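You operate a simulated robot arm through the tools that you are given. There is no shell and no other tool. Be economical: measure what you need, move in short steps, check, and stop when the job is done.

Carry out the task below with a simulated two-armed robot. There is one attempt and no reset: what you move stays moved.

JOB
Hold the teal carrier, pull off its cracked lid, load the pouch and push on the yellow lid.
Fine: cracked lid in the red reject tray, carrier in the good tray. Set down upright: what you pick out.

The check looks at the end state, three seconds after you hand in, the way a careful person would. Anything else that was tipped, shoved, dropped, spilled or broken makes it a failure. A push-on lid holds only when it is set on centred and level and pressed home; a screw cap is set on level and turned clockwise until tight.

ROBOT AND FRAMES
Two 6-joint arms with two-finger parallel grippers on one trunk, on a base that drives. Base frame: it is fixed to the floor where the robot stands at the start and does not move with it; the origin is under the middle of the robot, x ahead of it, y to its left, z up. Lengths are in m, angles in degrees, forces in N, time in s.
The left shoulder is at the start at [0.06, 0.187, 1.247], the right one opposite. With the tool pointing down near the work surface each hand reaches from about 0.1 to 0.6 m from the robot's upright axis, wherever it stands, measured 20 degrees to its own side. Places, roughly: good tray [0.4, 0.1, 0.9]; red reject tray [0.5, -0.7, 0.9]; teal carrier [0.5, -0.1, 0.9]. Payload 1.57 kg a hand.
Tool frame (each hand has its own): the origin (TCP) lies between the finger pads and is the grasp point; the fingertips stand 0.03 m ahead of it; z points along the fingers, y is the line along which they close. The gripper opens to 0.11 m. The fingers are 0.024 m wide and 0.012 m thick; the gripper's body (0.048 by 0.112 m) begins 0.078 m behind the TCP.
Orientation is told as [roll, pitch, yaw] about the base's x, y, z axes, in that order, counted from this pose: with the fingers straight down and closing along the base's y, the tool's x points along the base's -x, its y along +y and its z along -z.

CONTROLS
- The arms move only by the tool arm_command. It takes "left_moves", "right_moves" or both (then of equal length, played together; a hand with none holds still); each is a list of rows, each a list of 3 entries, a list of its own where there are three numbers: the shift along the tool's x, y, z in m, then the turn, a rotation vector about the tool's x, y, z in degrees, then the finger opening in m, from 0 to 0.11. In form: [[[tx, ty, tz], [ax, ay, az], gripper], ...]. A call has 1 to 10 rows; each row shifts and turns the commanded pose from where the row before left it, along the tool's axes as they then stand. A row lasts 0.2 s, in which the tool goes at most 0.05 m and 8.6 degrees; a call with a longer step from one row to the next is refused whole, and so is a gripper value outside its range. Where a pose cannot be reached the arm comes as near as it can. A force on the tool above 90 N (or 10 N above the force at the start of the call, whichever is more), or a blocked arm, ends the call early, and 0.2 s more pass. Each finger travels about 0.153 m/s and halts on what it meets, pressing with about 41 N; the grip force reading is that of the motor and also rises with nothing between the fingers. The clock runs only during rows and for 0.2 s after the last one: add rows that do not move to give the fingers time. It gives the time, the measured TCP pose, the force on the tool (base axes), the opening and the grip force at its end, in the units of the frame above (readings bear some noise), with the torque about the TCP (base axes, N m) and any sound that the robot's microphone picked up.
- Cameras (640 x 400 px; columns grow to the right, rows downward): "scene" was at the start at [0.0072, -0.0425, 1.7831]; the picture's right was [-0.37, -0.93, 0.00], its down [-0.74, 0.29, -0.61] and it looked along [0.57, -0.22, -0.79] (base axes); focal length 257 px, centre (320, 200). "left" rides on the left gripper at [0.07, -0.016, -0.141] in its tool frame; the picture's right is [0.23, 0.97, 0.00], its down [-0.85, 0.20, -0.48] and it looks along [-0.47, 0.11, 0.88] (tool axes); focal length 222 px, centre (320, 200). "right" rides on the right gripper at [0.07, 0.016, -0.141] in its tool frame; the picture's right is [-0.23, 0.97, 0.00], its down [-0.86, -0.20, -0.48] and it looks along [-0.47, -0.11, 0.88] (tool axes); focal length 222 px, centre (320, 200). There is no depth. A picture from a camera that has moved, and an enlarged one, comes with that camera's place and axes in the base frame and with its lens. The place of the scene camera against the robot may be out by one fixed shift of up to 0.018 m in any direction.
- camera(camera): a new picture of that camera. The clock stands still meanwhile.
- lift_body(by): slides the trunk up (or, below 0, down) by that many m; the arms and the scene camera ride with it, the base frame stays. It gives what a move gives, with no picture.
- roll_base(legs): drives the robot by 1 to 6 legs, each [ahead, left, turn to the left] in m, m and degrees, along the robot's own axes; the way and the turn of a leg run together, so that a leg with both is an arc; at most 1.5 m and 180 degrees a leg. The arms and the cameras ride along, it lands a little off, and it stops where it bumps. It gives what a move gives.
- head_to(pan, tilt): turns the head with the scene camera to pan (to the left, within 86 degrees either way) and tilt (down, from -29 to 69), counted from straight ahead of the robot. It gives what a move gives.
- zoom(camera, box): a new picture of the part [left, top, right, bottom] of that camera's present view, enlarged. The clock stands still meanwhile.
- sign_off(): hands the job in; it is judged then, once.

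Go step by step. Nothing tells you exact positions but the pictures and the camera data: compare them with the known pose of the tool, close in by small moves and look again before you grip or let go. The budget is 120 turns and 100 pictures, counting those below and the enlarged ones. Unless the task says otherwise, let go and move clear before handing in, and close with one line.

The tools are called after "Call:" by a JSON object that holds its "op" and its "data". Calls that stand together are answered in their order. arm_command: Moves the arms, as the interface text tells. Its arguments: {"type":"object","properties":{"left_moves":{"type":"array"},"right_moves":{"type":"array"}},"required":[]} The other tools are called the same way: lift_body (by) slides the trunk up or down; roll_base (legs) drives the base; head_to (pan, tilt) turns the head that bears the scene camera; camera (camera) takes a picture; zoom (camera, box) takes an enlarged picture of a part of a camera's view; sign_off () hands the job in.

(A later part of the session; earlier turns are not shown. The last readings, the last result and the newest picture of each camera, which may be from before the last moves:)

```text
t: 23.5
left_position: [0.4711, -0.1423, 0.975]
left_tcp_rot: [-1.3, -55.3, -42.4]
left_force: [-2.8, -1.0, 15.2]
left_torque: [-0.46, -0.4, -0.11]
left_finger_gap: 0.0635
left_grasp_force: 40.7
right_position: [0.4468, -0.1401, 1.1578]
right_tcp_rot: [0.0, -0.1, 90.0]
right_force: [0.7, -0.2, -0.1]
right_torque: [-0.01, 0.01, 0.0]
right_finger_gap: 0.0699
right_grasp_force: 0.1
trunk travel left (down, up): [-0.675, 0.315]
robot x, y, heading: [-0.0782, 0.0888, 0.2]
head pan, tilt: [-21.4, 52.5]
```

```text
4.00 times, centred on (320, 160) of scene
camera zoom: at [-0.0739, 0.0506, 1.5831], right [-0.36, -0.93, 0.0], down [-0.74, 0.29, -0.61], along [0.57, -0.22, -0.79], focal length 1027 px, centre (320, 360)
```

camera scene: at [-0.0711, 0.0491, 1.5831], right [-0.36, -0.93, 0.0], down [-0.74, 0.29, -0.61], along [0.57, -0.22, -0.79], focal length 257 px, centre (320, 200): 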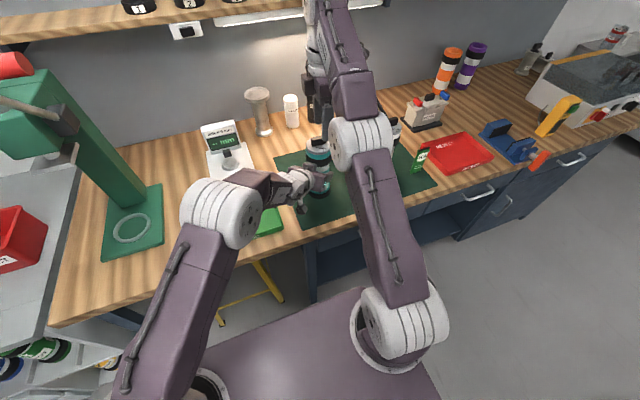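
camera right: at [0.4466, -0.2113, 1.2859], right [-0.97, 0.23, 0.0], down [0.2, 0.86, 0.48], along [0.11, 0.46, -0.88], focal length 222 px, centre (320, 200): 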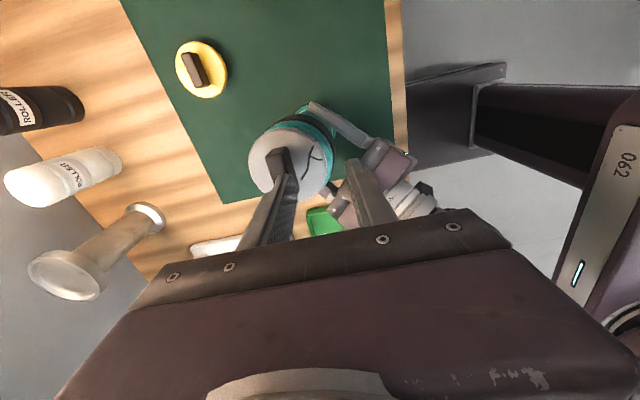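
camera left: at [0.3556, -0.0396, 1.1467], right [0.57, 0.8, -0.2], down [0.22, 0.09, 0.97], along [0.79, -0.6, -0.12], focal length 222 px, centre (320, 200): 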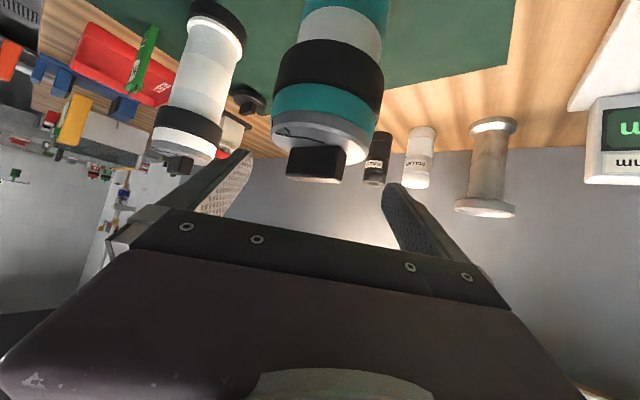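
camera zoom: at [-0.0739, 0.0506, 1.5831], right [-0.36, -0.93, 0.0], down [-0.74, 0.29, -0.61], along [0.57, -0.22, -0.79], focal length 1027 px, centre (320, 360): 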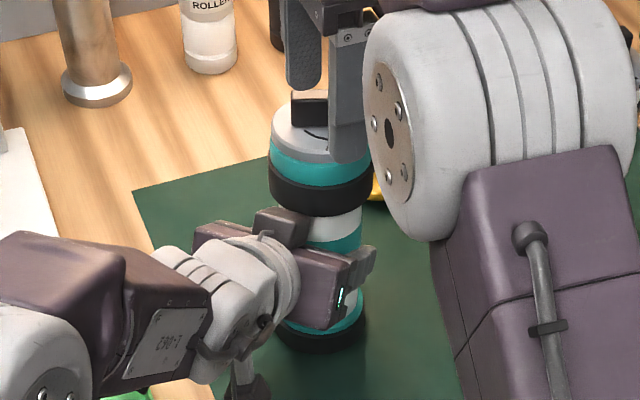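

The carrier is upright but was nudged a few mm, to about (0.484, -0.153). The right arm lacks reach with the trunk this low, so I'll raise the trunk with the carrier held, then lower the left hand with the arm.

Call:
{"op": "lift_body", "data": {"by": 0.1}}

Call:
{"op": "zoom", "data": {"camera": "scene", "box": [260, 110, 380, 210]}}

```text
t: 24.9
left_position: [0.4754, -0.1423, 1.0727]
left_tcp_rot: [-1.5, -55.0, -41.9]
left_force: [-0.9, 0.3, -2.4]
left_torque: [0.03, 0.04, -0.01]
left_finger_gap: 0.0634
left_grasp_force: 40.9
right_position: [0.4499, -0.141, 1.2576]
right_tcp_rot: [0.2, 0.1, 90.0]
right_force: [-0.1, 0.3, -0.1]
right_torque: [-0.02, -0.01, -0.01]
right_finger_gap: 0.0699
right_grasp_force: 0.0
trunk travel left (down, up): [-0.775, 0.215]
robot x, y, heading: [-0.0736, 0.0897, 0.2]
head pan, tilt: [-21.4, 52.5]
```

```text
4.00 times, centred on (320, 160) of scene
camera zoom: at [-0.0702, 0.049, 1.683], right [-0.36, -0.93, 0.0], down [-0.74, 0.29, -0.61], along [0.57, -0.22, -0.79], focal length 1027 px, centre (320, 360)
```

zoom: 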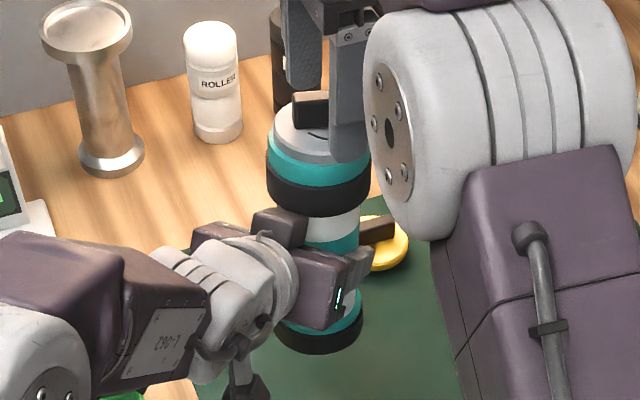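

Call:
{"op": "arm_command", "data": {"left_moves": [[[0.019, 0, 0.0133], [0, 0, 0], 0.04], [[0.019, 0, 0.0133], [0, 0, 0], 0.04], [[0.019, 0, 0.0133], [0, 0, 0], 0.04], [[0.019, 0, 0.0133], [0, 0, 0], 0.04], [[0, 0, 0], [0, 0, 0], 0.04]]}}

Call:
{"op": "zoom", "data": {"camera": "scene", "box": [260, 130, 380, 230]}}

```text
t: 26.1
left_position: [0.4848, -0.1391, 0.9797]
left_tcp_rot: [-1.9, -54.8, -42.0]
left_force: [0.2, -1.0, -2.5]
left_torque: [0.05, 0.03, -0.01]
left_finger_gap: 0.0635
left_grasp_force: 41.3
left hand out of reach, approached as far as the arm can: row 2, 3, 4
right_position: [0.4502, -0.141, 1.2583]
right_tcp_rot: [0.0, 0.0, 90.0]
right_force: [0.1, -0.7, -0.1]
right_torque: [0.01, 0.01, 0.0]
right_finger_gap: 0.0701
right_grasp_force: 0.1
trunk travel left (down, up): [-0.775, 0.215]
robot x, y, heading: [-0.0785, 0.0917, 0.3]
head pan, tilt: [-21.4, 52.5]
```

```text
4.00 times, centred on (320, 180) of scene
camera zoom: at [-0.0704, 0.0491, 1.6831], right [-0.36, -0.93, 0.0], down [-0.74, 0.29, -0.61], along [0.57, -0.22, -0.79], focal length 1027 px, centre (320, 280)
```

zoom: 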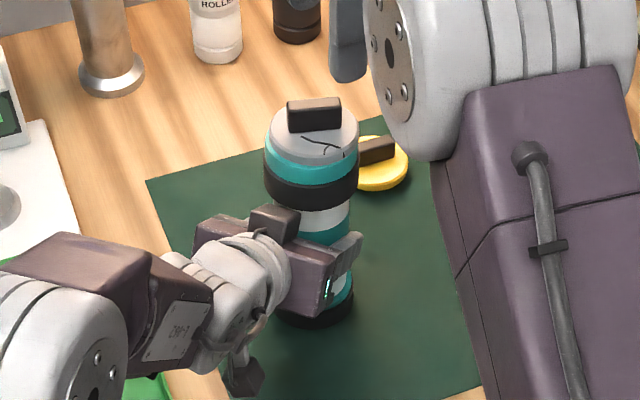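

Call:
{"op": "lift_body", "data": {"by": -0.006}}

Call:
{"op": "camera", "data": {"camera": "right"}}

```text
t: 26.6
left_position: [0.4844, -0.1396, 0.9761]
left_tcp_rot: [-1.9, -55.1, -42.0]
left_force: [1.5, -0.7, 0.6]
left_torque: [-0.04, -0.12, 0.0]
left_finger_gap: 0.0638
left_grasp_force: 41.3
right_position: [0.4499, -0.1417, 1.2518]
right_tcp_rot: [0.1, 0.0, 89.9]
right_force: [-0.4, -0.6, 0.4]
right_torque: [-0.02, -0.02, -0.01]
right_finger_gap: 0.07
right_grasp_force: 0.1
trunk travel left (down, up): [-0.769, 0.221]
robot x, y, heading: [-0.076, 0.0944, 0.1]
head pan, tilt: [-21.4, 52.5]
```

```text
59 pictures are left
camera right: at [0.4338, -0.2105, 1.3929], right [-0.97, 0.23, 0.0], down [0.2, 0.86, 0.48], along [0.11, 0.47, -0.88], focal length 222 px, centre (320, 200)
```

right: 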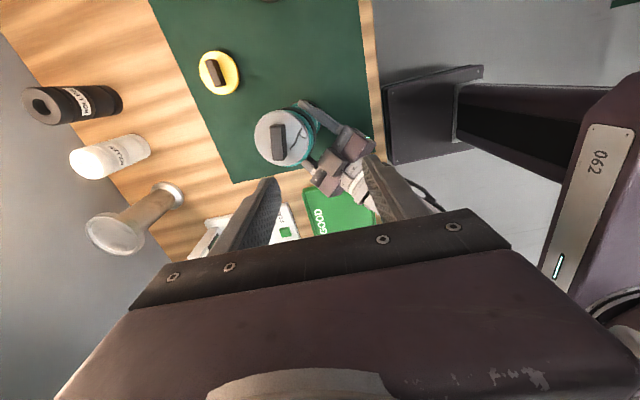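

Call:
{"op": "zoom", "data": {"camera": "right", "box": [240, 90, 340, 190]}}

```text
4.00 times, centred on (290, 140) of right
camera zoom: at [0.4338, -0.2105, 1.3929], right [-0.97, 0.23, 0.0], down [0.2, 0.86, 0.48], along [0.11, 0.47, -0.88], focal length 888 px, centre (440, 440)
```

zoom: 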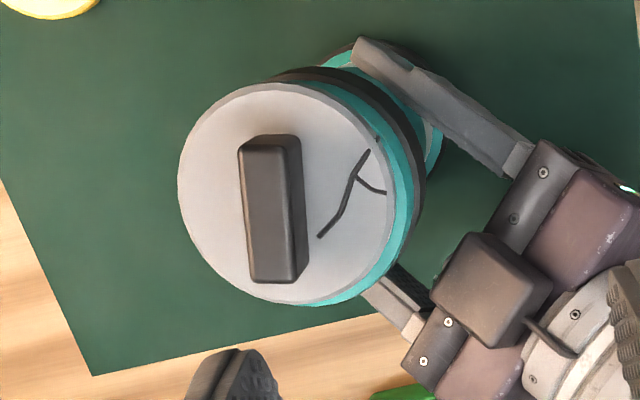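

On the table, the bar is at (0.5035, -0.1525) and has turned about 13°. I'll align the right hand to yaw 77, drop to just above the bar, then move over it.

Call:
{"op": "arm_command", "data": {"right_moves": [[[0, 0, 0.03], [0, 0, 6.5], 0.06], [[0, 0, 0.03], [0, 0, 6.5], 0.06], [[0, 0, 0.027], [0, 0, 0], 0.06], [[-0.0008, -0.0273, 0], [0, 0, 0], 0.06], [[-0.0008, -0.0273, 0], [0, 0, 0], 0.06], [[0, 0, 0], [0, 0, 0], 0.06]]}}

Call:
{"op": "zoom", "data": {"camera": "right", "box": [200, 80, 440, 240]}}

Call:
{"op": "zoom", "data": {"camera": "scene", "box": [260, 110, 380, 210]}}

```text
t: 28.0
left_position: [0.4839, -0.1381, 0.9754]
left_tcp_rot: [-1.9, -54.9, -42.0]
left_force: [0.7, -1.0, 4.1]
left_torque: [-0.2, -0.29, 0.02]
left_finger_gap: 0.0634
left_grasp_force: 41.0
right_position: [0.4929, -0.1484, 1.164]
right_tcp_rot: [0.3, 0.1, 77.1]
right_force: [-0.8, -0.5, -0.2]
right_torque: [0.0, -0.02, -0.02]
right_finger_gap: 0.0602
right_grasp_force: 0.1
right hand out of reach, approached as far as the arm can: row 5
trunk travel left (down, up): [-0.769, 0.221]
robot x, y, heading: [-0.0813, 0.0903, 0.1]
head pan, tilt: [-21.4, 52.5]
```

```text
2.50 times, centred on (320, 160) of right
camera zoom: at [0.4616, -0.2134, 1.3055], right [-0.9, 0.44, 0.0], down [0.39, 0.79, 0.48], along [0.21, 0.43, -0.88], focal length 555 px, centre (320, 300)
```

zoom: 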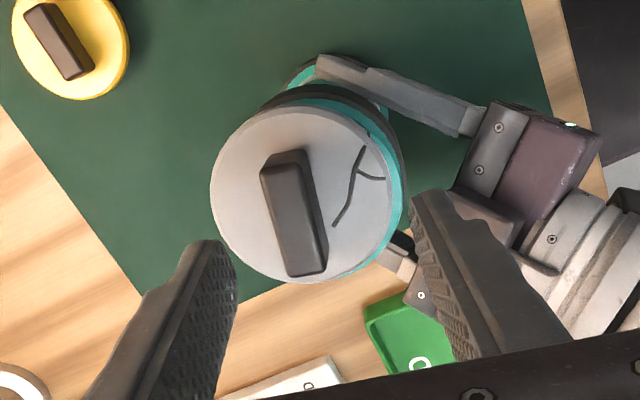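

```text
4.00 times, centred on (320, 160) of scene
camera zoom: at [-0.0714, 0.0493, 1.6771], right [-0.36, -0.93, 0.0], down [-0.74, 0.29, -0.61], along [0.57, -0.22, -0.79], focal length 1027 px, centre (320, 360)
```

zoom: 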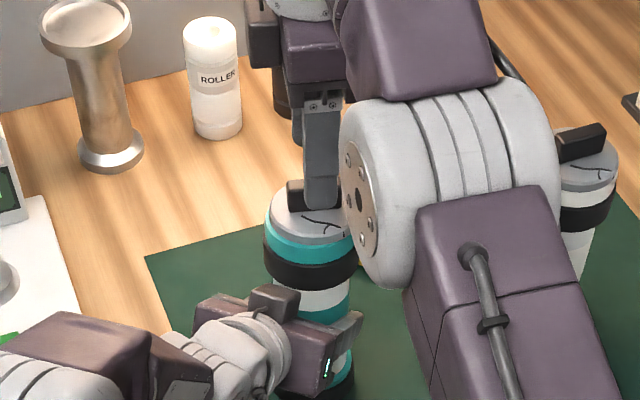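

The bar's centre is (0.502, -0.154). I'll lower the right fingers around it.

Call:
{"op": "arm_command", "data": {"right_moves": [[[0, 0, 0.012], [0, 0, 2], 0.06], [[0.0018, -0.0052, 0.006], [0, 0, 0], 0.06], [[0.0017, -0.0051, 0.006], [0, 0, 0], 0.06], [[0, 0, 0.007], [0, 0, 0], 0.06], [[0, 0, 0.007], [0, 0, 0], 0.06], [[0, 0, 0], [0, 0, 0], 0.06]]}}

Call:
{"op": "zoom", "data": {"camera": "right", "box": [200, 80, 440, 240]}}

```text
t: 29.4
left_position: [0.4831, -0.1386, 0.9758]
left_tcp_rot: [-1.9, -55.0, -41.9]
left_force: [-0.2, -0.6, 5.6]
left_torque: [-0.18, -0.26, 0.03]
left_finger_gap: 0.0634
left_grasp_force: 41.2
right_position: [0.5014, -0.1545, 1.125]
right_tcp_rot: [0.1, 0.1, 75.0]
right_force: [1.3, 0.2, -0.4]
right_torque: [-0.03, 0.01, 0.0]
right_finger_gap: 0.0599
right_grasp_force: 0.1
trunk travel left (down, up): [-0.769, 0.221]
robot x, y, heading: [-0.0791, 0.0925, -0.0]
head pan, tilt: [-21.4, 52.5]
```

```text
2.50 times, centred on (320, 160) of right
camera zoom: at [0.4678, -0.2183, 1.2668], right [-0.88, 0.47, 0.0], down [0.42, 0.77, 0.48], along [0.22, 0.42, -0.88], focal length 555 px, centre (320, 300)
```

zoom: 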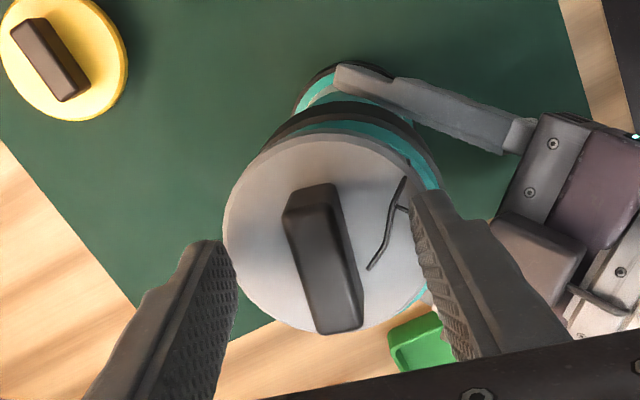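

The fingers straddle the bar, aligned and centred. I'll close them.

Call:
{"op": "arm_command", "data": {"right_moves": [[[-0.004, 0, 0], [0, 0, 0], 0.04], [[0, 0, 0], [0, 0, 0], 0.02], [[0, 0, 0], [0, 0, 0], 0.005], [[0, 0, 0], [0, 0, 0], 0.005]]}}

Call:
{"op": "zoom", "data": {"camera": "right", "box": [200, 80, 440, 240]}}

```text
t: 30.4
left_position: [0.4845, -0.1384, 0.9745]
left_tcp_rot: [-2.0, -55.0, -42.0]
left_force: [12.1, -7.4, 1.6]
left_torque: [0.48, 0.97, -0.08]
left_finger_gap: 0.0634
left_grasp_force: 41.4
right_position: [0.5016, -0.1516, 1.1257]
right_tcp_rot: [0.3, 0.0, 74.9]
right_force: [-12.5, 6.4, 2.0]
right_torque: [0.36, 0.84, 0.11]
right_finger_gap: 0.016
right_grasp_force: 31.1
trunk travel left (down, up): [-0.769, 0.221]
robot x, y, heading: [-0.0799, 0.0911, -0.0]
head pan, tilt: [-21.4, 52.5]
```

```text
2.50 times, centred on (320, 160) of right
camera zoom: at [0.4682, -0.2147, 1.2673], right [-0.88, 0.47, 0.0], down [0.42, 0.77, 0.48], along [0.22, 0.42, -0.88], focal length 555 px, centre (320, 300)
```

zoom: 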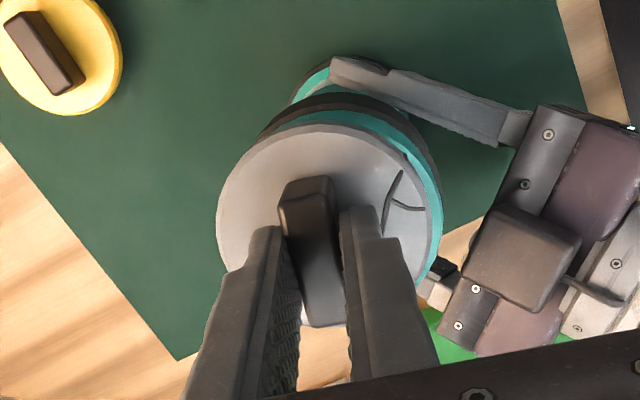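

I have the bar at a 16 mm gap. I'll ease the side load and pull straight up.

Call:
{"op": "arm_command", "data": {"right_moves": [[[0, 0.002, 0], [0, 0, 0], 0.0], [[0, 0.001, -0.004], [0, 0, 0], 0.0], [[0, 0, -0.006], [0, 0, 0], 0.0], [[0, 0, -0.006], [0, 0, 0], 0.0], [[0, 0, -0.008], [0, 0, 0], 0.0], [[0, 0, 0], [0, 0, 0], 0.0]]}}

Call:
{"op": "zoom", "data": {"camera": "right", "box": [200, 80, 440, 240]}}

Call:
{"op": "zoom", "data": {"camera": "scene", "box": [260, 110, 380, 210]}}

```text
t: 31.8
left_position: [0.483, -0.1401, 0.9756]
left_tcp_rot: [-2.0, -54.9, -42.0]
left_force: [-0.4, 0.6, 8.9]
left_torque: [-0.05, -0.16, 0.01]
left_finger_gap: 0.0634
left_grasp_force: 40.7
right_position: [0.4963, -0.1499, 1.1486]
right_tcp_rot: [0.2, 0.1, 75.0]
right_force: [-0.7, 0.7, -6.8]
right_torque: [-0.01, 0.03, -0.01]
right_finger_gap: 0.0151
right_grasp_force: 30.5
trunk travel left (down, up): [-0.769, 0.221]
robot x, y, heading: [-0.076, 0.0915, -0.0]
head pan, tilt: [-21.4, 52.5]
```

```text
2.50 times, centred on (320, 160) of right
camera zoom: at [0.4637, -0.213, 1.2902], right [-0.88, 0.47, 0.0], down [0.42, 0.77, 0.48], along [0.22, 0.42, -0.88], focal length 555 px, centre (320, 300)
```

zoom: 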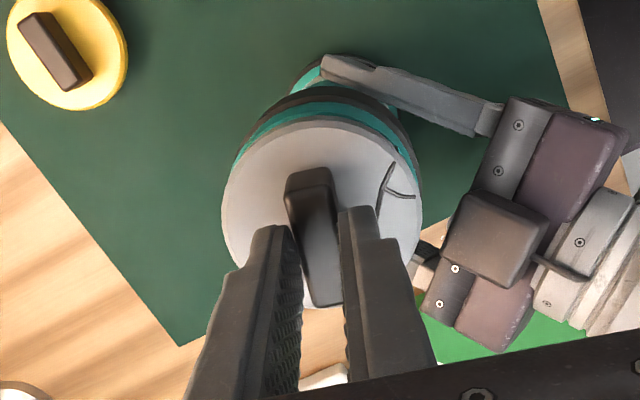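

```text
4.00 times, centred on (320, 160) of scene
camera zoom: at [-0.071, 0.0496, 1.6771], right [-0.36, -0.93, 0.0], down [-0.74, 0.29, -0.61], along [0.57, -0.22, -0.79], focal length 1027 px, centre (320, 360)
```

zoom: 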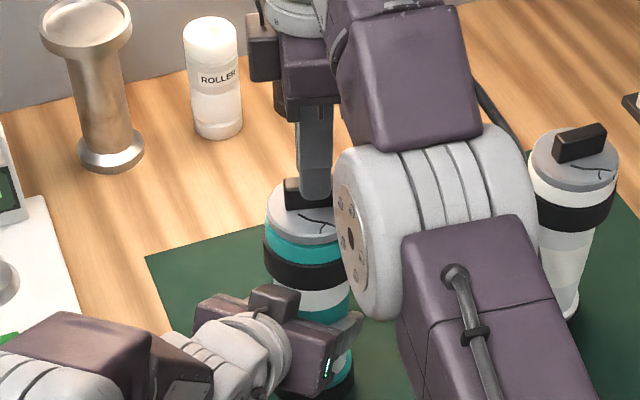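

The fingers slipped up the bar and the lid stayed on. I'll regrip deeper, with the fingertips just at the lid.

Call:
{"op": "arm_command", "data": {"right_moves": [[[0, 0, 0], [0, 0, 0], 0.03], [[0, 0, 0.014], [0, 0, 0], 0.04], [[0, 0, 0.01], [0, 0, 0], 0.04], [[0, 0, 0.003], [0, 0, 0], 0.04], [[0, 0, 0.002], [0, 0, 0], 0.04], [[0, 0, 0.002], [0, 0, 0], 0.04]]}}

Call:
{"op": "zoom", "data": {"camera": "right", "box": [200, 80, 440, 240]}}

```text
t: 33.2
left_position: [0.4826, -0.1383, 0.9745]
left_tcp_rot: [-1.9, -54.7, -42.1]
left_force: [11.1, -7.9, -10.6]
left_torque: [-0.31, -1.12, 0.07]
left_finger_gap: 0.0634
left_grasp_force: 40.9
right_position: [0.4997, -0.1495, 1.1223]
right_tcp_rot: [0.0, 0.0, 75.0]
right_force: [-6.2, 4.9, 31.9]
right_torque: [0.56, 1.04, -0.07]
right_finger_gap: 0.0455
right_grasp_force: 3.2
right hand out of reach, approached as far as the arm can: row 6
trunk travel left (down, up): [-0.769, 0.221]
robot x, y, heading: [-0.0741, 0.0928, 0.1]
head pan, tilt: [-21.4, 52.5]
```

```text
2.50 times, centred on (320, 160) of right
camera zoom: at [0.4675, -0.2132, 1.264], right [-0.88, 0.47, 0.0], down [0.41, 0.77, 0.48], along [0.23, 0.42, -0.88], focal length 555 px, centre (320, 300)
```

zoom: 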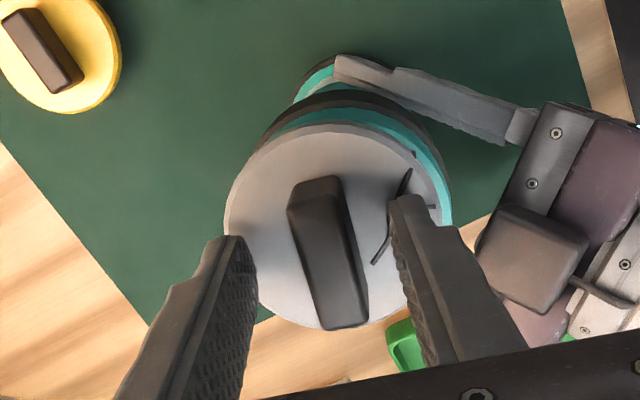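

The fingertips touch the lid at z 1.122. I'll back off 1 mm, close, and pull in small steps while watching the force.

Call:
{"op": "arm_command", "data": {"right_moves": [[[0, 0, -0.0012], [0, 0, 0], 0.03], [[0, 0, 0], [0, 0, 0], 0.0], [[0, 0, 0], [0, 0, 0], 0.0], [[0, 0, 0], [0, 0, 0], 0.0]]}}

Call:
{"op": "arm_command", "data": {"right_moves": [[[0, 0, -0.002], [0, 0, 0], 0.0], [[0, 0, -0.001], [0, 0, 0], 0.0]]}}

Call:
{"op": "arm_command", "data": {"right_moves": [[[0, 0, -0.001], [0, 0, 0], 0.0], [[0, 0, -0.001], [0, 0, 0], 0.0]]}}

Call:
{"op": "arm_command", "data": {"right_moves": [[[0, 0, -0.001], [0, 0, 0], 0.0], [[0, 0, -0.001], [0, 0, 0], 0.0]]}}

```text
t: 34.2
left_position: [0.4811, -0.1376, 0.977]
left_tcp_rot: [-2.0, -55.0, -42.0]
left_force: [-5.2, 14.3, -1.4]
left_torque: [-0.67, -0.78, -0.03]
left_finger_gap: 0.0632
left_grasp_force: 40.9
right_position: [0.4996, -0.1502, 1.1235]
right_tcp_rot: [-0.1, 0.1, 74.9]
right_force: [0.0, -7.7, 21.4]
right_torque: [-0.21, 0.75, 0.28]
right_finger_gap: 0.016
right_grasp_force: 32.2
trunk travel left (down, up): [-0.769, 0.221]
robot x, y, heading: [-0.0783, 0.0897, 0.0]
head pan, tilt: [-21.4, 52.5]
```

```text
t: 34.8
left_position: [0.4825, -0.1387, 0.9763]
left_tcp_rot: [-1.9, -55.1, -42.1]
left_force: [-1.7, 7.5, -0.1]
left_torque: [-0.43, -0.46, -0.04]
left_finger_gap: 0.0635
left_grasp_force: 40.3
right_position: [0.5015, -0.1504, 1.1237]
right_tcp_rot: [0.1, 0.1, 75.0]
right_force: [-2.3, -3.8, 9.1]
right_torque: [-0.14, 0.54, 0.15]
right_finger_gap: 0.0152
right_grasp_force: 30.8
trunk travel left (down, up): [-0.769, 0.221]
robot x, y, heading: [-0.0777, 0.0943, 0.2]
head pan, tilt: [-21.4, 52.5]
```

```text
t: 35.4
left_position: [0.483, -0.1398, 0.9765]
left_tcp_rot: [-2.0, -55.1, -42.1]
left_force: [2.7, -1.8, 4.1]
left_torque: [-0.4, -0.15, -0.04]
left_finger_gap: 0.0633
left_grasp_force: 40.9
right_position: [0.5027, -0.1516, 1.1264]
right_tcp_rot: [0.2, 0.0, 75.0]
right_force: [-0.8, 0.0, -0.7]
right_torque: [-0.05, 0.07, 0.02]
right_finger_gap: 0.0147
right_grasp_force: 31.5
trunk travel left (down, up): [-0.769, 0.221]
robot x, y, heading: [-0.0782, 0.0897, 0.2]
head pan, tilt: [-21.4, 52.5]
```

```text
t: 36.0
left_position: [0.4843, -0.1403, 0.9751]
left_tcp_rot: [-1.9, -55.1, -42.1]
left_force: [4.2, -4.4, 7.7]
left_torque: [-0.41, -0.5, -0.06]
left_finger_gap: 0.0633
left_grasp_force: 41.0
right_position: [0.5028, -0.1527, 1.1276]
right_tcp_rot: [0.1, 0.0, 75.0]
right_force: [-1.3, 0.8, -0.8]
right_torque: [0.05, 0.05, 0.01]
right_finger_gap: 0.0149
right_grasp_force: 30.9
trunk travel left (down, up): [-0.769, 0.221]
robot x, y, heading: [-0.0785, 0.0905, 0.2]
head pan, tilt: [-21.4, 52.5]
```

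Call:
{"op": "zoom", "data": {"camera": "right", "box": [240, 100, 400, 220]}}

Call:
{"op": "arm_command", "data": {"right_moves": [[[0, 0, -0.002], [0, 0, 0], 0.0], [[0, 0, -0.002], [0, 0, 0], 0.0], [[0, 0, -0.002], [0, 0, 0], 0.0]]}}

Call:
{"op": "zoom", "data": {"camera": "right", "box": [240, 100, 400, 220]}}

```text
3.33 times, centred on (320, 160) of right
camera zoom: at [0.4691, -0.2149, 1.2696], right [-0.88, 0.47, 0.0], down [0.41, 0.77, 0.48], along [0.22, 0.42, -0.88], focal length 740 px, centre (320, 333)
```

zoom: 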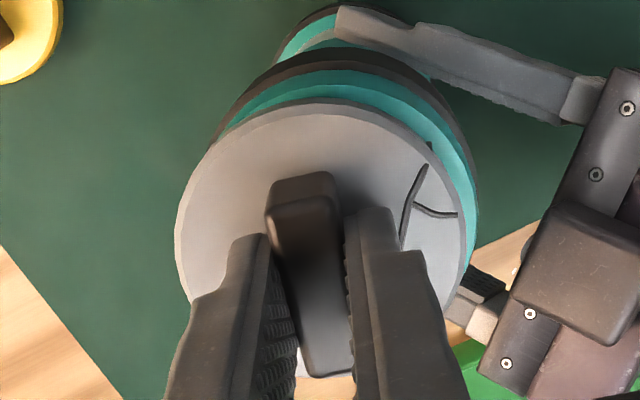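

```text
t: 36.8
left_position: [0.4839, -0.1403, 0.9763]
left_tcp_rot: [-1.9, -55.1, -42.2]
left_force: [4.4, -4.0, 12.1]
left_torque: [-0.73, -0.94, -0.03]
left_finger_gap: 0.063
left_grasp_force: 40.9
right_position: [0.5016, -0.1521, 1.1352]
right_tcp_rot: [0.1, 0.1, 75.1]
right_force: [0.0, -0.7, -0.5]
right_torque: [0.0, 0.0, 0.01]
right_finger_gap: 0.0148
right_grasp_force: 31.0
trunk travel left (down, up): [-0.769, 0.221]
robot x, y, heading: [-0.0794, 0.092, 0.1]
head pan, tilt: [-21.4, 52.5]
```

```text
3.33 times, centred on (320, 160) of right
camera zoom: at [0.4681, -0.2145, 1.2763], right [-0.88, 0.47, 0.0], down [0.41, 0.77, 0.48], along [0.22, 0.42, -0.88], focal length 740 px, centre (320, 333)
```

zoom: 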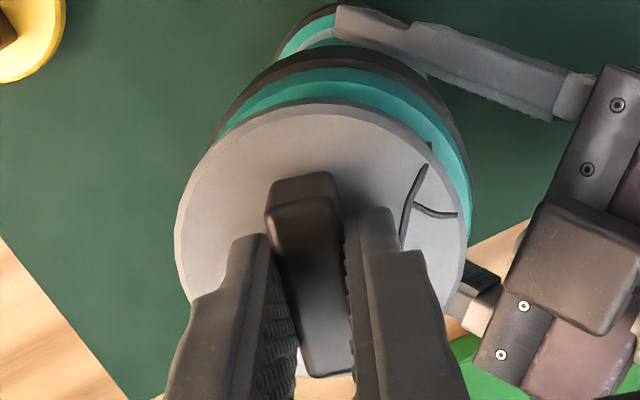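

The lid stays fixed in the hand while the carrier drops away beneath it, so it is coming off. I'll continue up.

Call:
{"op": "arm_command", "data": {"right_moves": [[[0, 0, -0.004], [0, 0, 0], 0.0], [[0, 0, -0.006], [0, 0, 0], 0.0], [[0, 0, -0.008], [0, 0, 0], 0.0], [[0, 0, -0.008], [0, 0, 0], 0.0]]}}

Call:
{"op": "camera", "data": {"camera": "right"}}

Call:
{"op": "zoom", "data": {"camera": "scene", "box": [260, 110, 380, 210]}}

```text
t: 37.8
left_position: [0.4833, -0.1384, 0.9762]
left_tcp_rot: [-2.0, -55.0, -42.1]
left_force: [4.3, -3.6, 14.3]
left_torque: [-0.72, -1.06, -0.01]
left_finger_gap: 0.0635
left_grasp_force: 41.3
right_position: [0.4934, -0.1505, 1.1587]
right_tcp_rot: [-0.1, 0.1, 75.0]
right_force: [1.1, -0.3, -0.1]
right_torque: [0.05, -0.01, -0.04]
right_finger_gap: 0.0147
right_grasp_force: 30.8
right hand out of reach, approached as far as the arm can: row 3, 4
trunk travel left (down, up): [-0.769, 0.221]
robot x, y, heading: [-0.0794, 0.0948, 0.0]
head pan, tilt: [-21.4, 52.5]
```

```text
48 pictures are left
camera right: at [0.4598, -0.2132, 1.2995], right [-0.88, 0.47, 0.0], down [0.41, 0.77, 0.48], along [0.22, 0.42, -0.88], focal length 222 px, centre (320, 200)
```

right: 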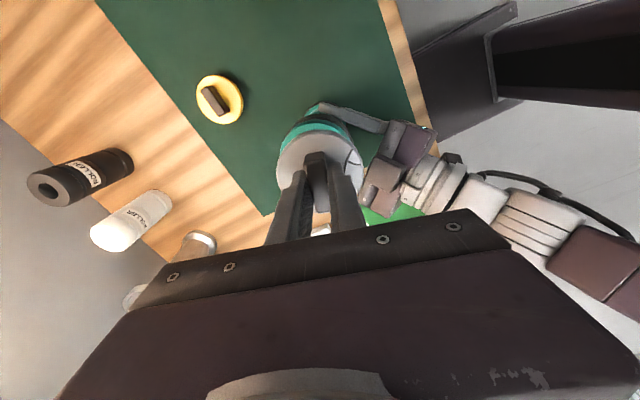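

```text
4.00 times, centred on (320, 160) of scene
camera zoom: at [-0.0722, 0.0495, 1.6772], right [-0.36, -0.93, 0.0], down [-0.74, 0.29, -0.61], along [0.57, -0.22, -0.79], focal length 1027 px, centre (320, 360)
```

zoom: 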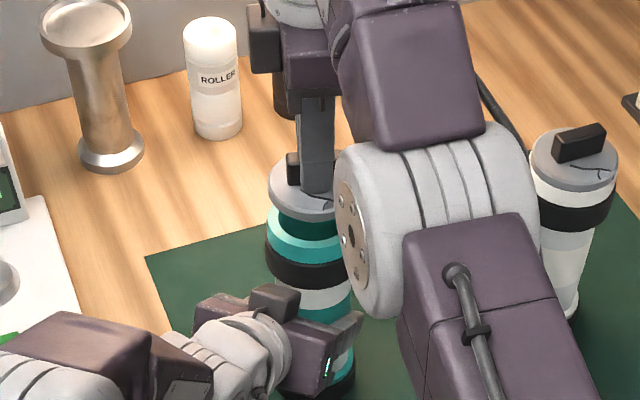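

The cracked lid is off and held by its bar. I'll move the right hand clear to the near right, then release the carrier with the left.

Call:
{"op": "arm_command", "data": {"right_moves": [[[0.01, 0.0075, -0.01], [0, 0, 0], 0.0], [[0.03, 0.0225, -0.01], [0, 0, 0], 0.0], [[0.03, 0.0225, -0.01], [0, 0, 0], 0.0], [[0.03, 0.0225, -0.01], [0, 0, 0], 0.0], [[0.03, 0.0225, -0.01], [0, 0, 0], 0.0], [[0, 0, 0], [0, 0, 0], 0.0]]}}

Call:
{"op": "arm_command", "data": {"left_moves": [[[0, 0, 0], [0, 0, 0], 0.07], [[0, 0, 0], [0, 0, 0], 0.085], [[0, 0, 0], [0, 0, 0], 0.11], [[0, 0, 0], [0, 0, 0], 0.11]]}}

Call:
{"op": "camera", "data": {"camera": "scene"}}

Call:
{"op": "zoom", "data": {"camera": "left", "box": [160, 0, 480, 220]}}

```text
t: 39.2
left_position: [0.482, -0.1382, 0.978]
left_tcp_rot: [-1.8, -55.0, -42.2]
left_force: [3.6, -2.7, 15.2]
left_torque: [-0.66, -0.98, 0.01]
left_finger_gap: 0.0633
left_grasp_force: 41.2
right_position: [0.4783, -0.1784, 1.1837]
right_tcp_rot: [0.2, 0.2, 75.0]
right_force: [-0.2, 0.4, -0.3]
right_torque: [0.01, 0.0, 0.01]
right_finger_gap: 0.0148
right_grasp_force: 30.8
right hand out of reach, approached as far as the arm can: row 2, 3, 4, 5
trunk travel left (down, up): [-0.769, 0.221]
robot x, y, heading: [-0.0766, 0.0937, 0.2]
head pan, tilt: [-21.4, 52.5]
```

```text
t: 40.2
left_position: [0.4835, -0.1392, 0.9745]
left_tcp_rot: [-2.0, -54.9, -41.9]
left_force: [0.0, -0.1, -0.2]
left_torque: [0.01, 0.0, 0.02]
left_finger_gap: 0.1101
left_grasp_force: 0.0
right_position: [0.4807, -0.1795, 1.1815]
right_tcp_rot: [0.3, 0.1, 75.0]
right_force: [0.0, 0.0, -1.1]
right_torque: [0.01, 0.03, 0.0]
right_finger_gap: 0.0149
right_grasp_force: 30.4
trunk travel left (down, up): [-0.769, 0.221]
robot x, y, heading: [-0.0781, 0.088, 0.3]
head pan, tilt: [-21.4, 52.5]
```

```text
46 pictures are left
camera scene: at [-0.0705, 0.0492, 1.6771], right [-0.36, -0.93, 0.0], down [-0.74, 0.29, -0.61], along [0.57, -0.22, -0.79], focal length 257 px, centre (320, 200)
```

scene: 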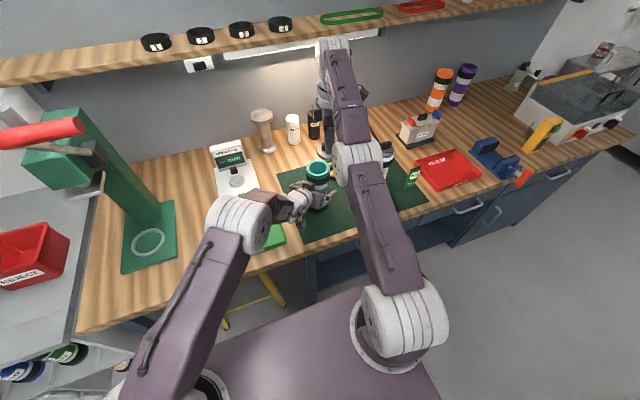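

```text
1.82 times, centred on (320, 110) of left
camera zoom: at [0.3597, -0.0422, 0.9987], right [0.57, 0.79, -0.2], down [0.22, 0.09, 0.97], along [0.79, -0.6, -0.13], focal length 404 px, centre (320, 364)
```

zoom: 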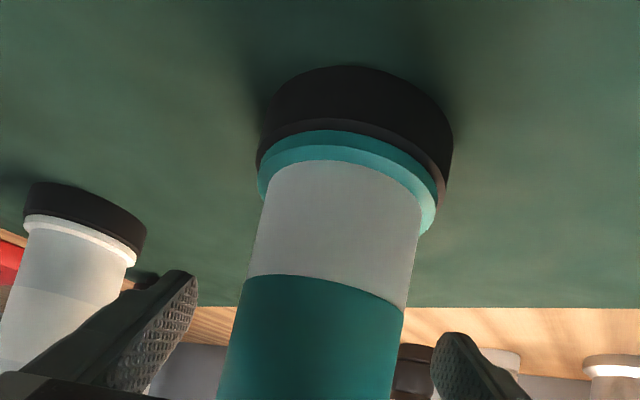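

The carrier stands free. I'll back the right hand away at constant height.

Call:
{"op": "arm_command", "data": {"right_moves": [[[0.015, 0.025, 0], [0, 0, 0], 0.0], [[0.015, 0.025, 0], [0, 0, 0], 0.0], [[0.015, 0.025, 0], [0, 0, 0], 0.0], [[0.015, 0.025, 0], [0, 0, 0], 0.0], [[0, 0, 0], [0, 0, 0], 0.0]]}}

```text
t: 41.4
left_position: [0.4832, -0.1386, 0.9743]
left_tcp_rot: [-2.0, -54.9, -42.0]
left_force: [0.3, -0.2, -0.5]
left_torque: [-0.02, 0.03, 0.02]
left_finger_gap: 0.1098
left_grasp_force: 0.0
right_position: [0.4803, -0.1789, 1.1816]
right_tcp_rot: [0.3, 0.1, 75.0]
right_force: [-0.3, -0.5, -0.9]
right_torque: [-0.03, -0.01, 0.01]
right_finger_gap: 0.0152
right_grasp_force: 31.5
right hand out of reach, approached as far as the arm can: row 1, 2, 3, 4
trunk travel left (down, up): [-0.769, 0.221]
robot x, y, heading: [-0.0772, 0.0927, 0.2]
head pan, tilt: [-21.4, 52.5]
```

Call:
{"op": "arm_command", "data": {"right_moves": [[[0, 0, 0.01], [0, 0, 0], 0.0], [[0, 0.02, 0], [0, 0, 0], 0.0], [[0, 0.02, 0], [0, 0, 0], 0.0], [[0, 0, 0], [0, 0, 0], 0.0]]}}

Call:
{"op": "zoom", "data": {"camera": "scene", "box": [270, 20, 450, 200]}}

```text
t: 42.4
left_position: [0.4838, -0.1385, 0.9747]
left_tcp_rot: [-2.1, -54.8, -42.0]
left_force: [0.4, 0.0, 0.2]
left_torque: [0.01, 0.01, 0.04]
left_finger_gap: 0.1102
left_grasp_force: 0.0
right_position: [0.4829, -0.1786, 1.1716]
right_tcp_rot: [0.3, 0.1, 75.1]
right_force: [-0.5, -0.7, 0.6]
right_torque: [-0.01, -0.01, 0.02]
right_finger_gap: 0.0148
right_grasp_force: 31.6
right hand out of reach, approached as far as the arm can: row 1, 2, 3
trunk travel left (down, up): [-0.769, 0.221]
robot x, y, heading: [-0.0809, 0.0937, 0.3]
head pan, tilt: [-21.4, 52.5]
```

```text
2.22 times, centred on (360, 110) of scene
camera zoom: at [-0.0703, 0.0492, 1.6771], right [-0.36, -0.93, 0.0], down [-0.74, 0.29, -0.61], along [0.57, -0.22, -0.79], focal length 570 px, centre (231, 400)
```

zoom: 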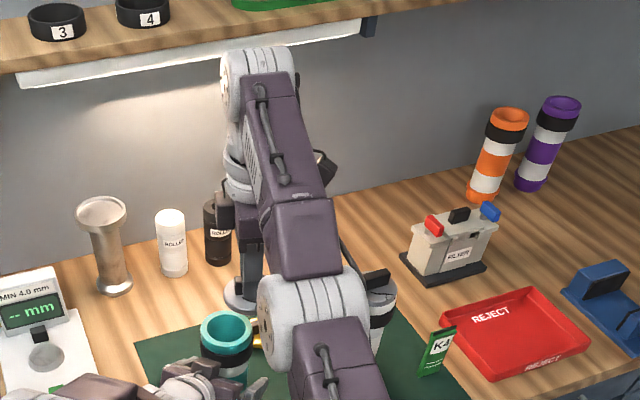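

The right arm is at an awkward limit there. I'll clear everything with the trunk and base instead, going straight up and then back.

Call:
{"op": "lift_body", "data": {"by": 0.07}}

Call:
{"op": "zoom", "data": {"camera": "left", "box": [160, 0, 480, 220]}}

```text
t: 43.5
left_position: [0.4844, -0.1383, 1.0442]
left_tcp_rot: [-2.0, -54.9, -42.0]
left_force: [-0.9, -0.5, -0.5]
left_torque: [0.02, 0.01, -0.03]
left_finger_gap: 0.1099
left_grasp_force: 0.1
right_position: [0.4835, -0.1792, 1.2414]
right_tcp_rot: [0.3, 0.1, 75.0]
right_force: [0.2, 0.2, -0.6]
right_torque: [-0.01, 0.0, 0.02]
right_finger_gap: 0.0147
right_grasp_force: 31.6
trunk travel left (down, up): [-0.839, 0.151]
robot x, y, heading: [-0.0767, 0.0938, 0.2]
head pan, tilt: [-21.4, 52.5]
```

```text
1.82 times, centred on (320, 110) of left
camera zoom: at [0.3598, -0.0422, 1.0687], right [0.57, 0.79, -0.2], down [0.22, 0.09, 0.97], along [0.79, -0.6, -0.13], focal length 404 px, centre (320, 364)
```

zoom: 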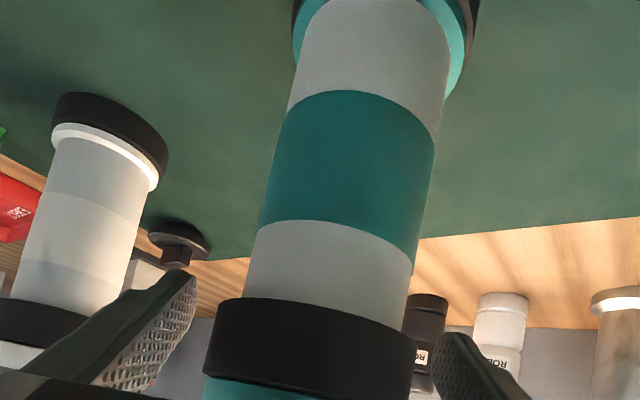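

Call:
{"op": "lift_body", "data": {"by": 0.14}}

Call:
{"op": "roll_base", "data": {"legs": [[-0.25, 0, 0]]}}

Call:
{"op": "arm_command", "data": {"left_moves": [[[0.0144, 0.0279, -0.0206], [0, 0, 0], 0.11], [[0.0144, 0.0279, -0.0206], [0, 0, 0], 0.11], [[0.0144, 0.0279, -0.0206], [0, 0, 0], 0.11], [[0.0144, 0.0279, -0.0206], [0, 0, 0], 0.11], [[-0.0328, 0, -0.023], [0, 0, 0], 0.11], [[-0.0328, 0, -0.023], [0, 0, 0], 0.11], [[-0.0328, 0, -0.023], [0, 0, 0], 0.11], [[-0.0328, 0, -0.023], [0, 0, 0], 0.11], [[-0.0328, 0, -0.023], [0, 0, 0], 0.11], [[0, 0, 0], [0, 0, 0], 0.11]]}}

Call:
{"op": "camera", "data": {"camera": "scene"}}

```text
t: 45.2
left_position: [0.4836, -0.1379, 1.1839]
left_tcp_rot: [-2.0, -54.9, -41.9]
left_force: [0.9, -0.5, 0.5]
left_torque: [0.03, -0.03, 0.02]
left_finger_gap: 0.1102
left_grasp_force: 0.0
right_position: [0.4834, -0.1791, 1.3822]
right_tcp_rot: [0.3, 0.1, 75.0]
right_force: [-0.2, -0.5, -1.2]
right_torque: [-0.02, 0.01, -0.01]
right_finger_gap: 0.015
right_grasp_force: 31.0
trunk travel left (down, up): [-0.979, 0.011]
robot x, y, heading: [-0.0765, 0.0918, 0.3]
head pan, tilt: [-21.4, 52.5]
```

```text
t: 47.0
left_position: [0.2412, -0.1402, 1.1822]
left_tcp_rot: [-2.2, -54.7, -41.9]
left_force: [0.1, 0.0, -0.4]
left_torque: [0.01, 0.02, -0.01]
left_finger_gap: 0.1102
left_grasp_force: 0.0
right_position: [0.242, -0.1804, 1.38]
right_tcp_rot: [0.5, 0.1, 74.9]
right_force: [0.6, 0.2, -0.7]
right_torque: [-0.01, 0.07, 0.01]
right_finger_gap: 0.0149
right_grasp_force: 30.7
trunk travel left (down, up): [-0.979, 0.011]
robot x, y, heading: [-0.3209, 0.0887, 0.0]
head pan, tilt: [-21.4, 52.5]
```

```text
t: 49.2
left_position: [0.2448, 0.0133, 1.3823]
left_tcp_rot: [-1.9, -54.8, -42.1]
left_force: [0.2, 0.5, -0.5]
left_torque: [0.02, 0.03, -0.01]
left_finger_gap: 0.11
left_grasp_force: 0.1
right_position: [0.2375, -0.1789, 1.3826]
right_tcp_rot: [0.3, 0.1, 74.9]
right_force: [0.2, 0.2, -1.1]
right_torque: [-0.02, -0.03, 0.02]
right_finger_gap: 0.0153
right_grasp_force: 30.1
trunk travel left (down, up): [-0.979, 0.011]
robot x, y, heading: [-0.321, 0.0912, 0.2]
head pan, tilt: [-21.4, 52.5]
```

```text
42 pictures are left
camera scene: at [-0.3171, 0.0488, 1.8871], right [-0.36, -0.93, 0.0], down [-0.74, 0.29, -0.61], along [0.57, -0.22, -0.79], focal length 257 px, centre (320, 200)
```

scene: 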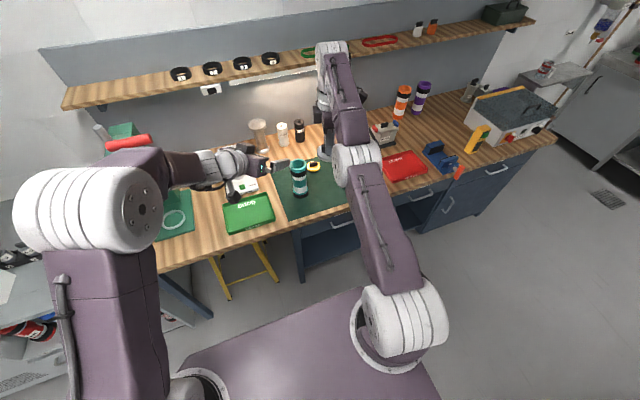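

The carrier stands open on the mat. I'll drive right to the reject tray, then forward a bit.

Call:
{"op": "roll_base", "data": {"legs": [[0, -0.545, 0], [0.2, 0, 0]]}}

Call:
{"op": "arm_command", "data": {"right_moves": [[[0, 0, 0.03], [0, 0, 0], 0.0], [[0, 0, 0.04], [0, 0, 0], 0.0], [[0, 0, 0.04], [0, 0, 0], 0.0]]}}

Call:
{"op": "camera", "data": {"camera": "right"}}

Call:
{"op": "camera", "data": {"camera": "scene"}}

```text
t: 53.5
left_position: [0.4419, -0.5175, 1.3852]
left_tcp_rot: [-1.8, -55.0, -41.9]
left_force: [-0.5, -0.1, 0.2]
left_torque: [0.0, 0.03, 0.02]
left_finger_gap: 0.11
left_grasp_force: 0.0
right_position: [0.4356, -0.7109, 1.3854]
right_tcp_rot: [0.1, 0.0, 75.3]
right_force: [-0.3, 0.3, -0.4]
right_torque: [0.0, -0.05, 0.02]
right_finger_gap: 0.015
right_grasp_force: 30.7
trunk travel left (down, up): [-0.979, 0.011]
robot x, y, heading: [-0.122, -0.4475, 0.3]
head pan, tilt: [-21.4, 52.5]
```

```text
t: 54.3
left_position: [0.4466, -0.5178, 1.3829]
left_tcp_rot: [-2.0, -54.8, -41.6]
left_force: [0.1, 0.3, -0.5]
left_torque: [0.01, 0.02, 0.01]
left_finger_gap: 0.1097
left_grasp_force: 0.1
right_position: [0.4652, -0.7143, 1.2789]
right_tcp_rot: [0.5, 0.1, 75.3]
right_force: [0.7, -0.7, -0.4]
right_torque: [0.01, 0.04, 0.0]
right_finger_gap: 0.0148
right_grasp_force: 30.7
right hand out of reach, approached as far as the arm can: row 1, 2, 3
trunk travel left (down, up): [-0.979, 0.011]
robot x, y, heading: [-0.1225, -0.445, 0.7]
head pan, tilt: [-21.4, 52.5]
```

```text
41 pictures are left
camera right: at [0.4318, -0.7788, 1.4201], right [-0.88, 0.47, 0.01], down [0.41, 0.78, 0.48], along [0.22, 0.42, -0.88], focal length 222 px, centre (320, 200)
```

right: 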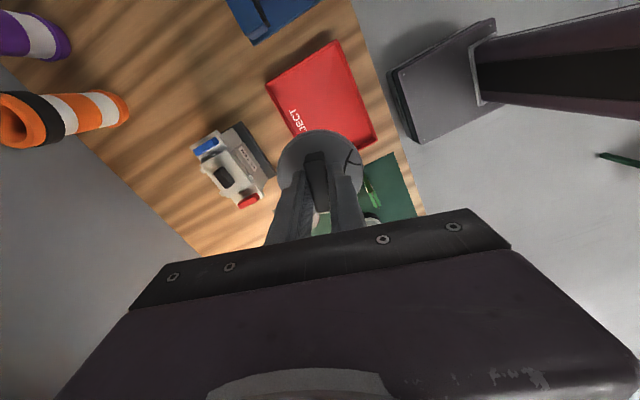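

```text
40 pictures are left
camera scene: at [-0.1147, -0.4874, 1.8872], right [-0.36, -0.93, 0.0], down [-0.74, 0.28, -0.61], along [0.57, -0.22, -0.79], focal length 257 px, centre (320, 200)
```

scene: 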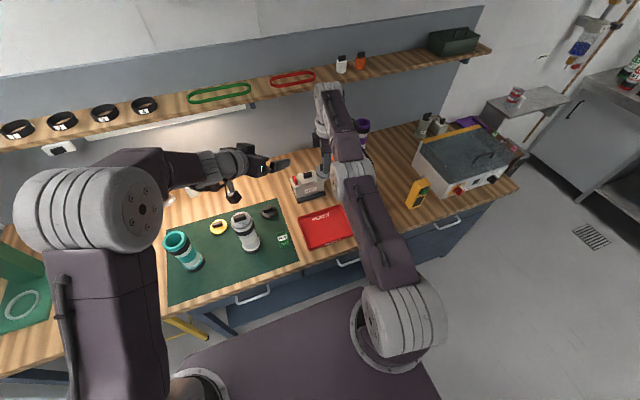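

The lid is near the tray, whose centre is about (0.45, -0.735). I'll turn the wrist towards a more natural yaw and lower, to see if that frees the arm.

Call:
{"op": "arm_command", "data": {"right_moves": [[[0, 0, 0], [0, 0, 8.5], 0.0], [[0, 0, 0], [0, 0, 8.5], 0.0], [[0, 0, 0], [0, 0, 8.5], 0.0], [[0, 0, 0], [0, 0, 8.5], 0.0], [[0, 0, 0.03], [0, 0, 0], 0.0], [[0, 0, 0.03], [0, 0, 0], 0.0], [[0, 0, 0.03], [0, 0, 0], 0.0], [[0, 0, 0.03], [0, 0, 0], 0.0]]}}

```text
t: 56.1
left_position: [0.4478, -0.5196, 1.3825]
left_tcp_rot: [-1.9, -55.0, -41.6]
left_force: [0.1, 0.5, 1.7]
left_torque: [0.01, 0.01, -0.02]
left_finger_gap: 0.1098
left_grasp_force: 0.0
right_position: [0.4667, -0.7158, 1.1597]
right_tcp_rot: [0.4, 0.3, 41.2]
right_force: [-0.4, -0.6, -0.6]
right_torque: [-0.01, 0.03, 0.01]
right_finger_gap: 0.0147
right_grasp_force: 30.7
right hand out of reach, approached as far as the arm can: row 5
trunk travel left (down, up): [-0.979, 0.011]
robot x, y, heading: [-0.1224, -0.4444, 0.4]
head pan, tilt: [-21.4, 52.5]
```

That freed it. I'll centre over the tray and lower further.

Call:
{"op": "arm_command", "data": {"right_moves": [[[0.0063, -0.001, 0.0375], [0, 0, 0], 0.0], [[0.0063, -0.001, 0.0375], [0, 0, 0], 0.0], [[0.0063, -0.001, 0.0375], [0, 0, 0], 0.0], [[0.0063, -0.001, 0.0375], [0, 0, 0], 0.0], [[0, 0, 0], [0, 0, 0], 0.0]]}}

Call:
{"op": "camera", "data": {"camera": "right"}}

Call:
{"op": "zoom", "data": {"camera": "scene", "box": [260, 180, 380, 260]}}

```text
t: 57.3
left_position: [0.4466, -0.5188, 1.3837]
left_tcp_rot: [-1.9, -55.0, -41.5]
left_force: [0.1, -0.8, 0.4]
left_torque: [0.02, 0.0, 0.02]
left_finger_gap: 0.1099
left_grasp_force: 0.0
right_position: [0.4305, -0.7337, 1.0117]
right_tcp_rot: [0.2, 0.2, 41.4]
right_force: [0.4, -0.3, -0.7]
right_torque: [0.01, -0.04, 0.01]
right_finger_gap: 0.0146
right_grasp_force: 30.9
right hand out of reach, approached as far as the arm can: row 3, 4
trunk travel left (down, up): [-0.979, 0.011]
robot x, y, heading: [-0.1212, -0.4411, 0.4]
head pan, tilt: [-21.4, 52.5]
```

```text
39 pictures are left
camera right: at [0.3678, -0.7664, 1.1534], right [-0.47, 0.88, 0.0], down [0.78, 0.42, 0.47], along [0.42, 0.23, -0.88], focal length 222 px, centre (320, 200)
```

right: 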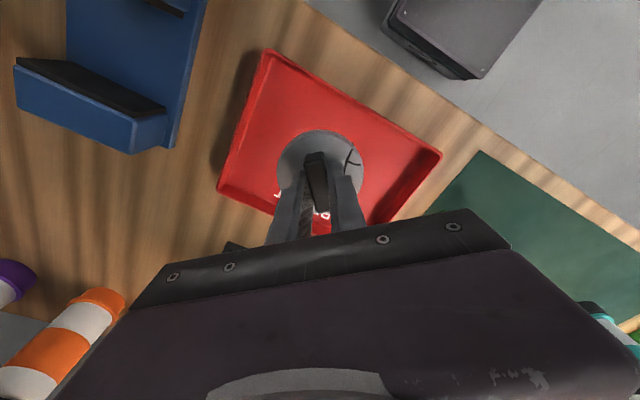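

```text
5.00 times, centred on (320, 220) of scene
camera zoom: at [-0.115, -0.4873, 1.8871], right [-0.36, -0.93, 0.0], down [-0.74, 0.28, -0.61], along [0.57, -0.22, -0.79], focal length 1284 px, centre (320, 100)
```

zoom: 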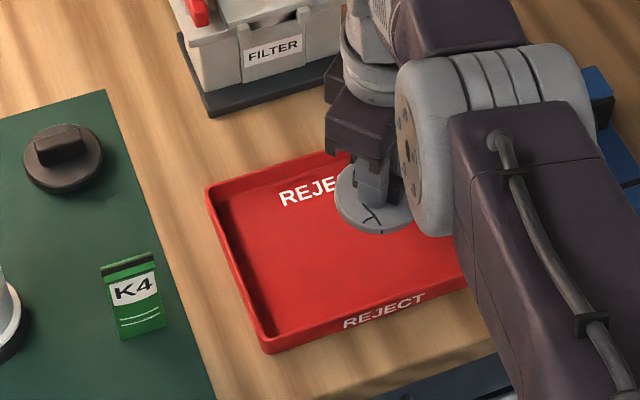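

The lid is over the middle of the tray. I'll lower with the trunk until it touches.

Call:
{"op": "lift_body", "data": {"by": -0.06}}

Call:
{"op": "arm_command", "data": {"right_moves": [[[0, 0, 0.005], [0, 0, 0], 0.0]]}}

Call:
{"op": "camera", "data": {"camera": "right"}}

Call:
{"op": "zoom", "data": {"camera": "scene", "box": [280, 170, 400, 250]}}

```text
t: 58.3
left_position: [0.4478, -0.5186, 1.3237]
left_tcp_rot: [-1.9, -54.9, -41.7]
left_force: [0.5, -0.6, 0.0]
left_torque: [0.01, -0.04, 0.0]
left_finger_gap: 0.1099
left_grasp_force: 0.1
right_position: [0.4307, -0.7336, 0.9521]
right_tcp_rot: [0.2, 0.2, 41.4]
right_force: [-0.1, -0.1, -0.8]
right_torque: [-0.02, -0.01, 0.01]
right_finger_gap: 0.0149
right_grasp_force: 30.8
trunk travel left (down, up): [-0.919, 0.071]
robot x, y, heading: [-0.1238, -0.4432, 0.6]
head pan, tilt: [-21.4, 52.5]
```

```text
t: 58.7
left_position: [0.447, -0.5179, 1.3233]
left_tcp_rot: [-2.0, -54.9, -41.6]
left_force: [1.0, 0.0, 0.1]
left_torque: [0.01, -0.01, 0.02]
left_finger_gap: 0.11
left_grasp_force: 0.1
right_position: [0.4306, -0.733, 0.9471]
right_tcp_rot: [0.2, 0.2, 41.3]
right_force: [-0.1, -1.4, -0.4]
right_torque: [-0.02, 0.0, -0.02]
right_finger_gap: 0.0148
right_grasp_force: 31.4
trunk travel left (down, up): [-0.919, 0.071]
robot x, y, heading: [-0.1212, -0.4413, 0.8]
head pan, tilt: [-21.4, 52.5]
```

```text
37 pictures are left
camera right: at [0.3678, -0.7662, 1.0886], right [-0.47, 0.88, 0.0], down [0.78, 0.42, 0.47], along [0.42, 0.23, -0.88], focal length 222 px, centre (320, 200)
```

right: 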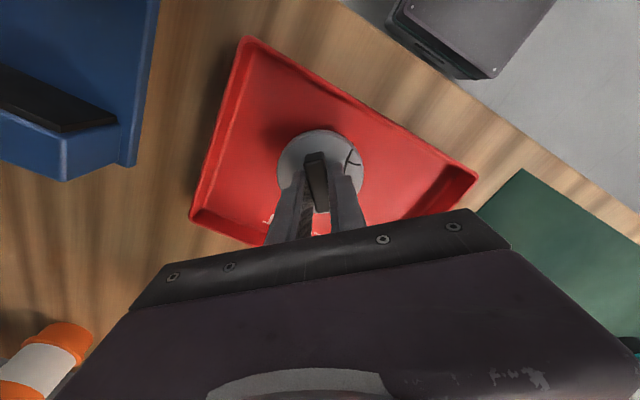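

```text
5.00 times, centred on (340, 210) of scene
camera zoom: at [-0.1147, -0.4876, 1.8271], right [-0.36, -0.93, 0.0], down [-0.74, 0.28, -0.61], along [0.57, -0.22, -0.79], focal length 1284 px, centre (220, 150)
```

zoom: 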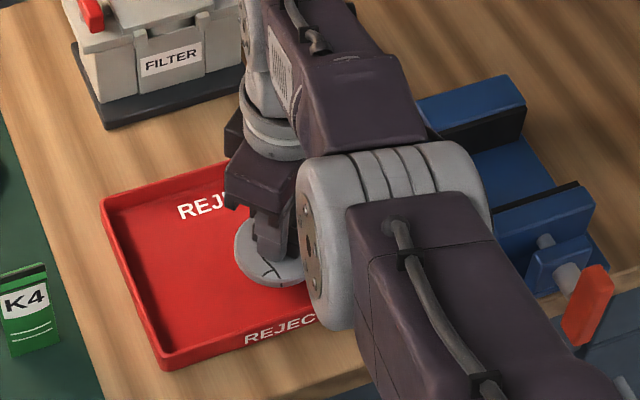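

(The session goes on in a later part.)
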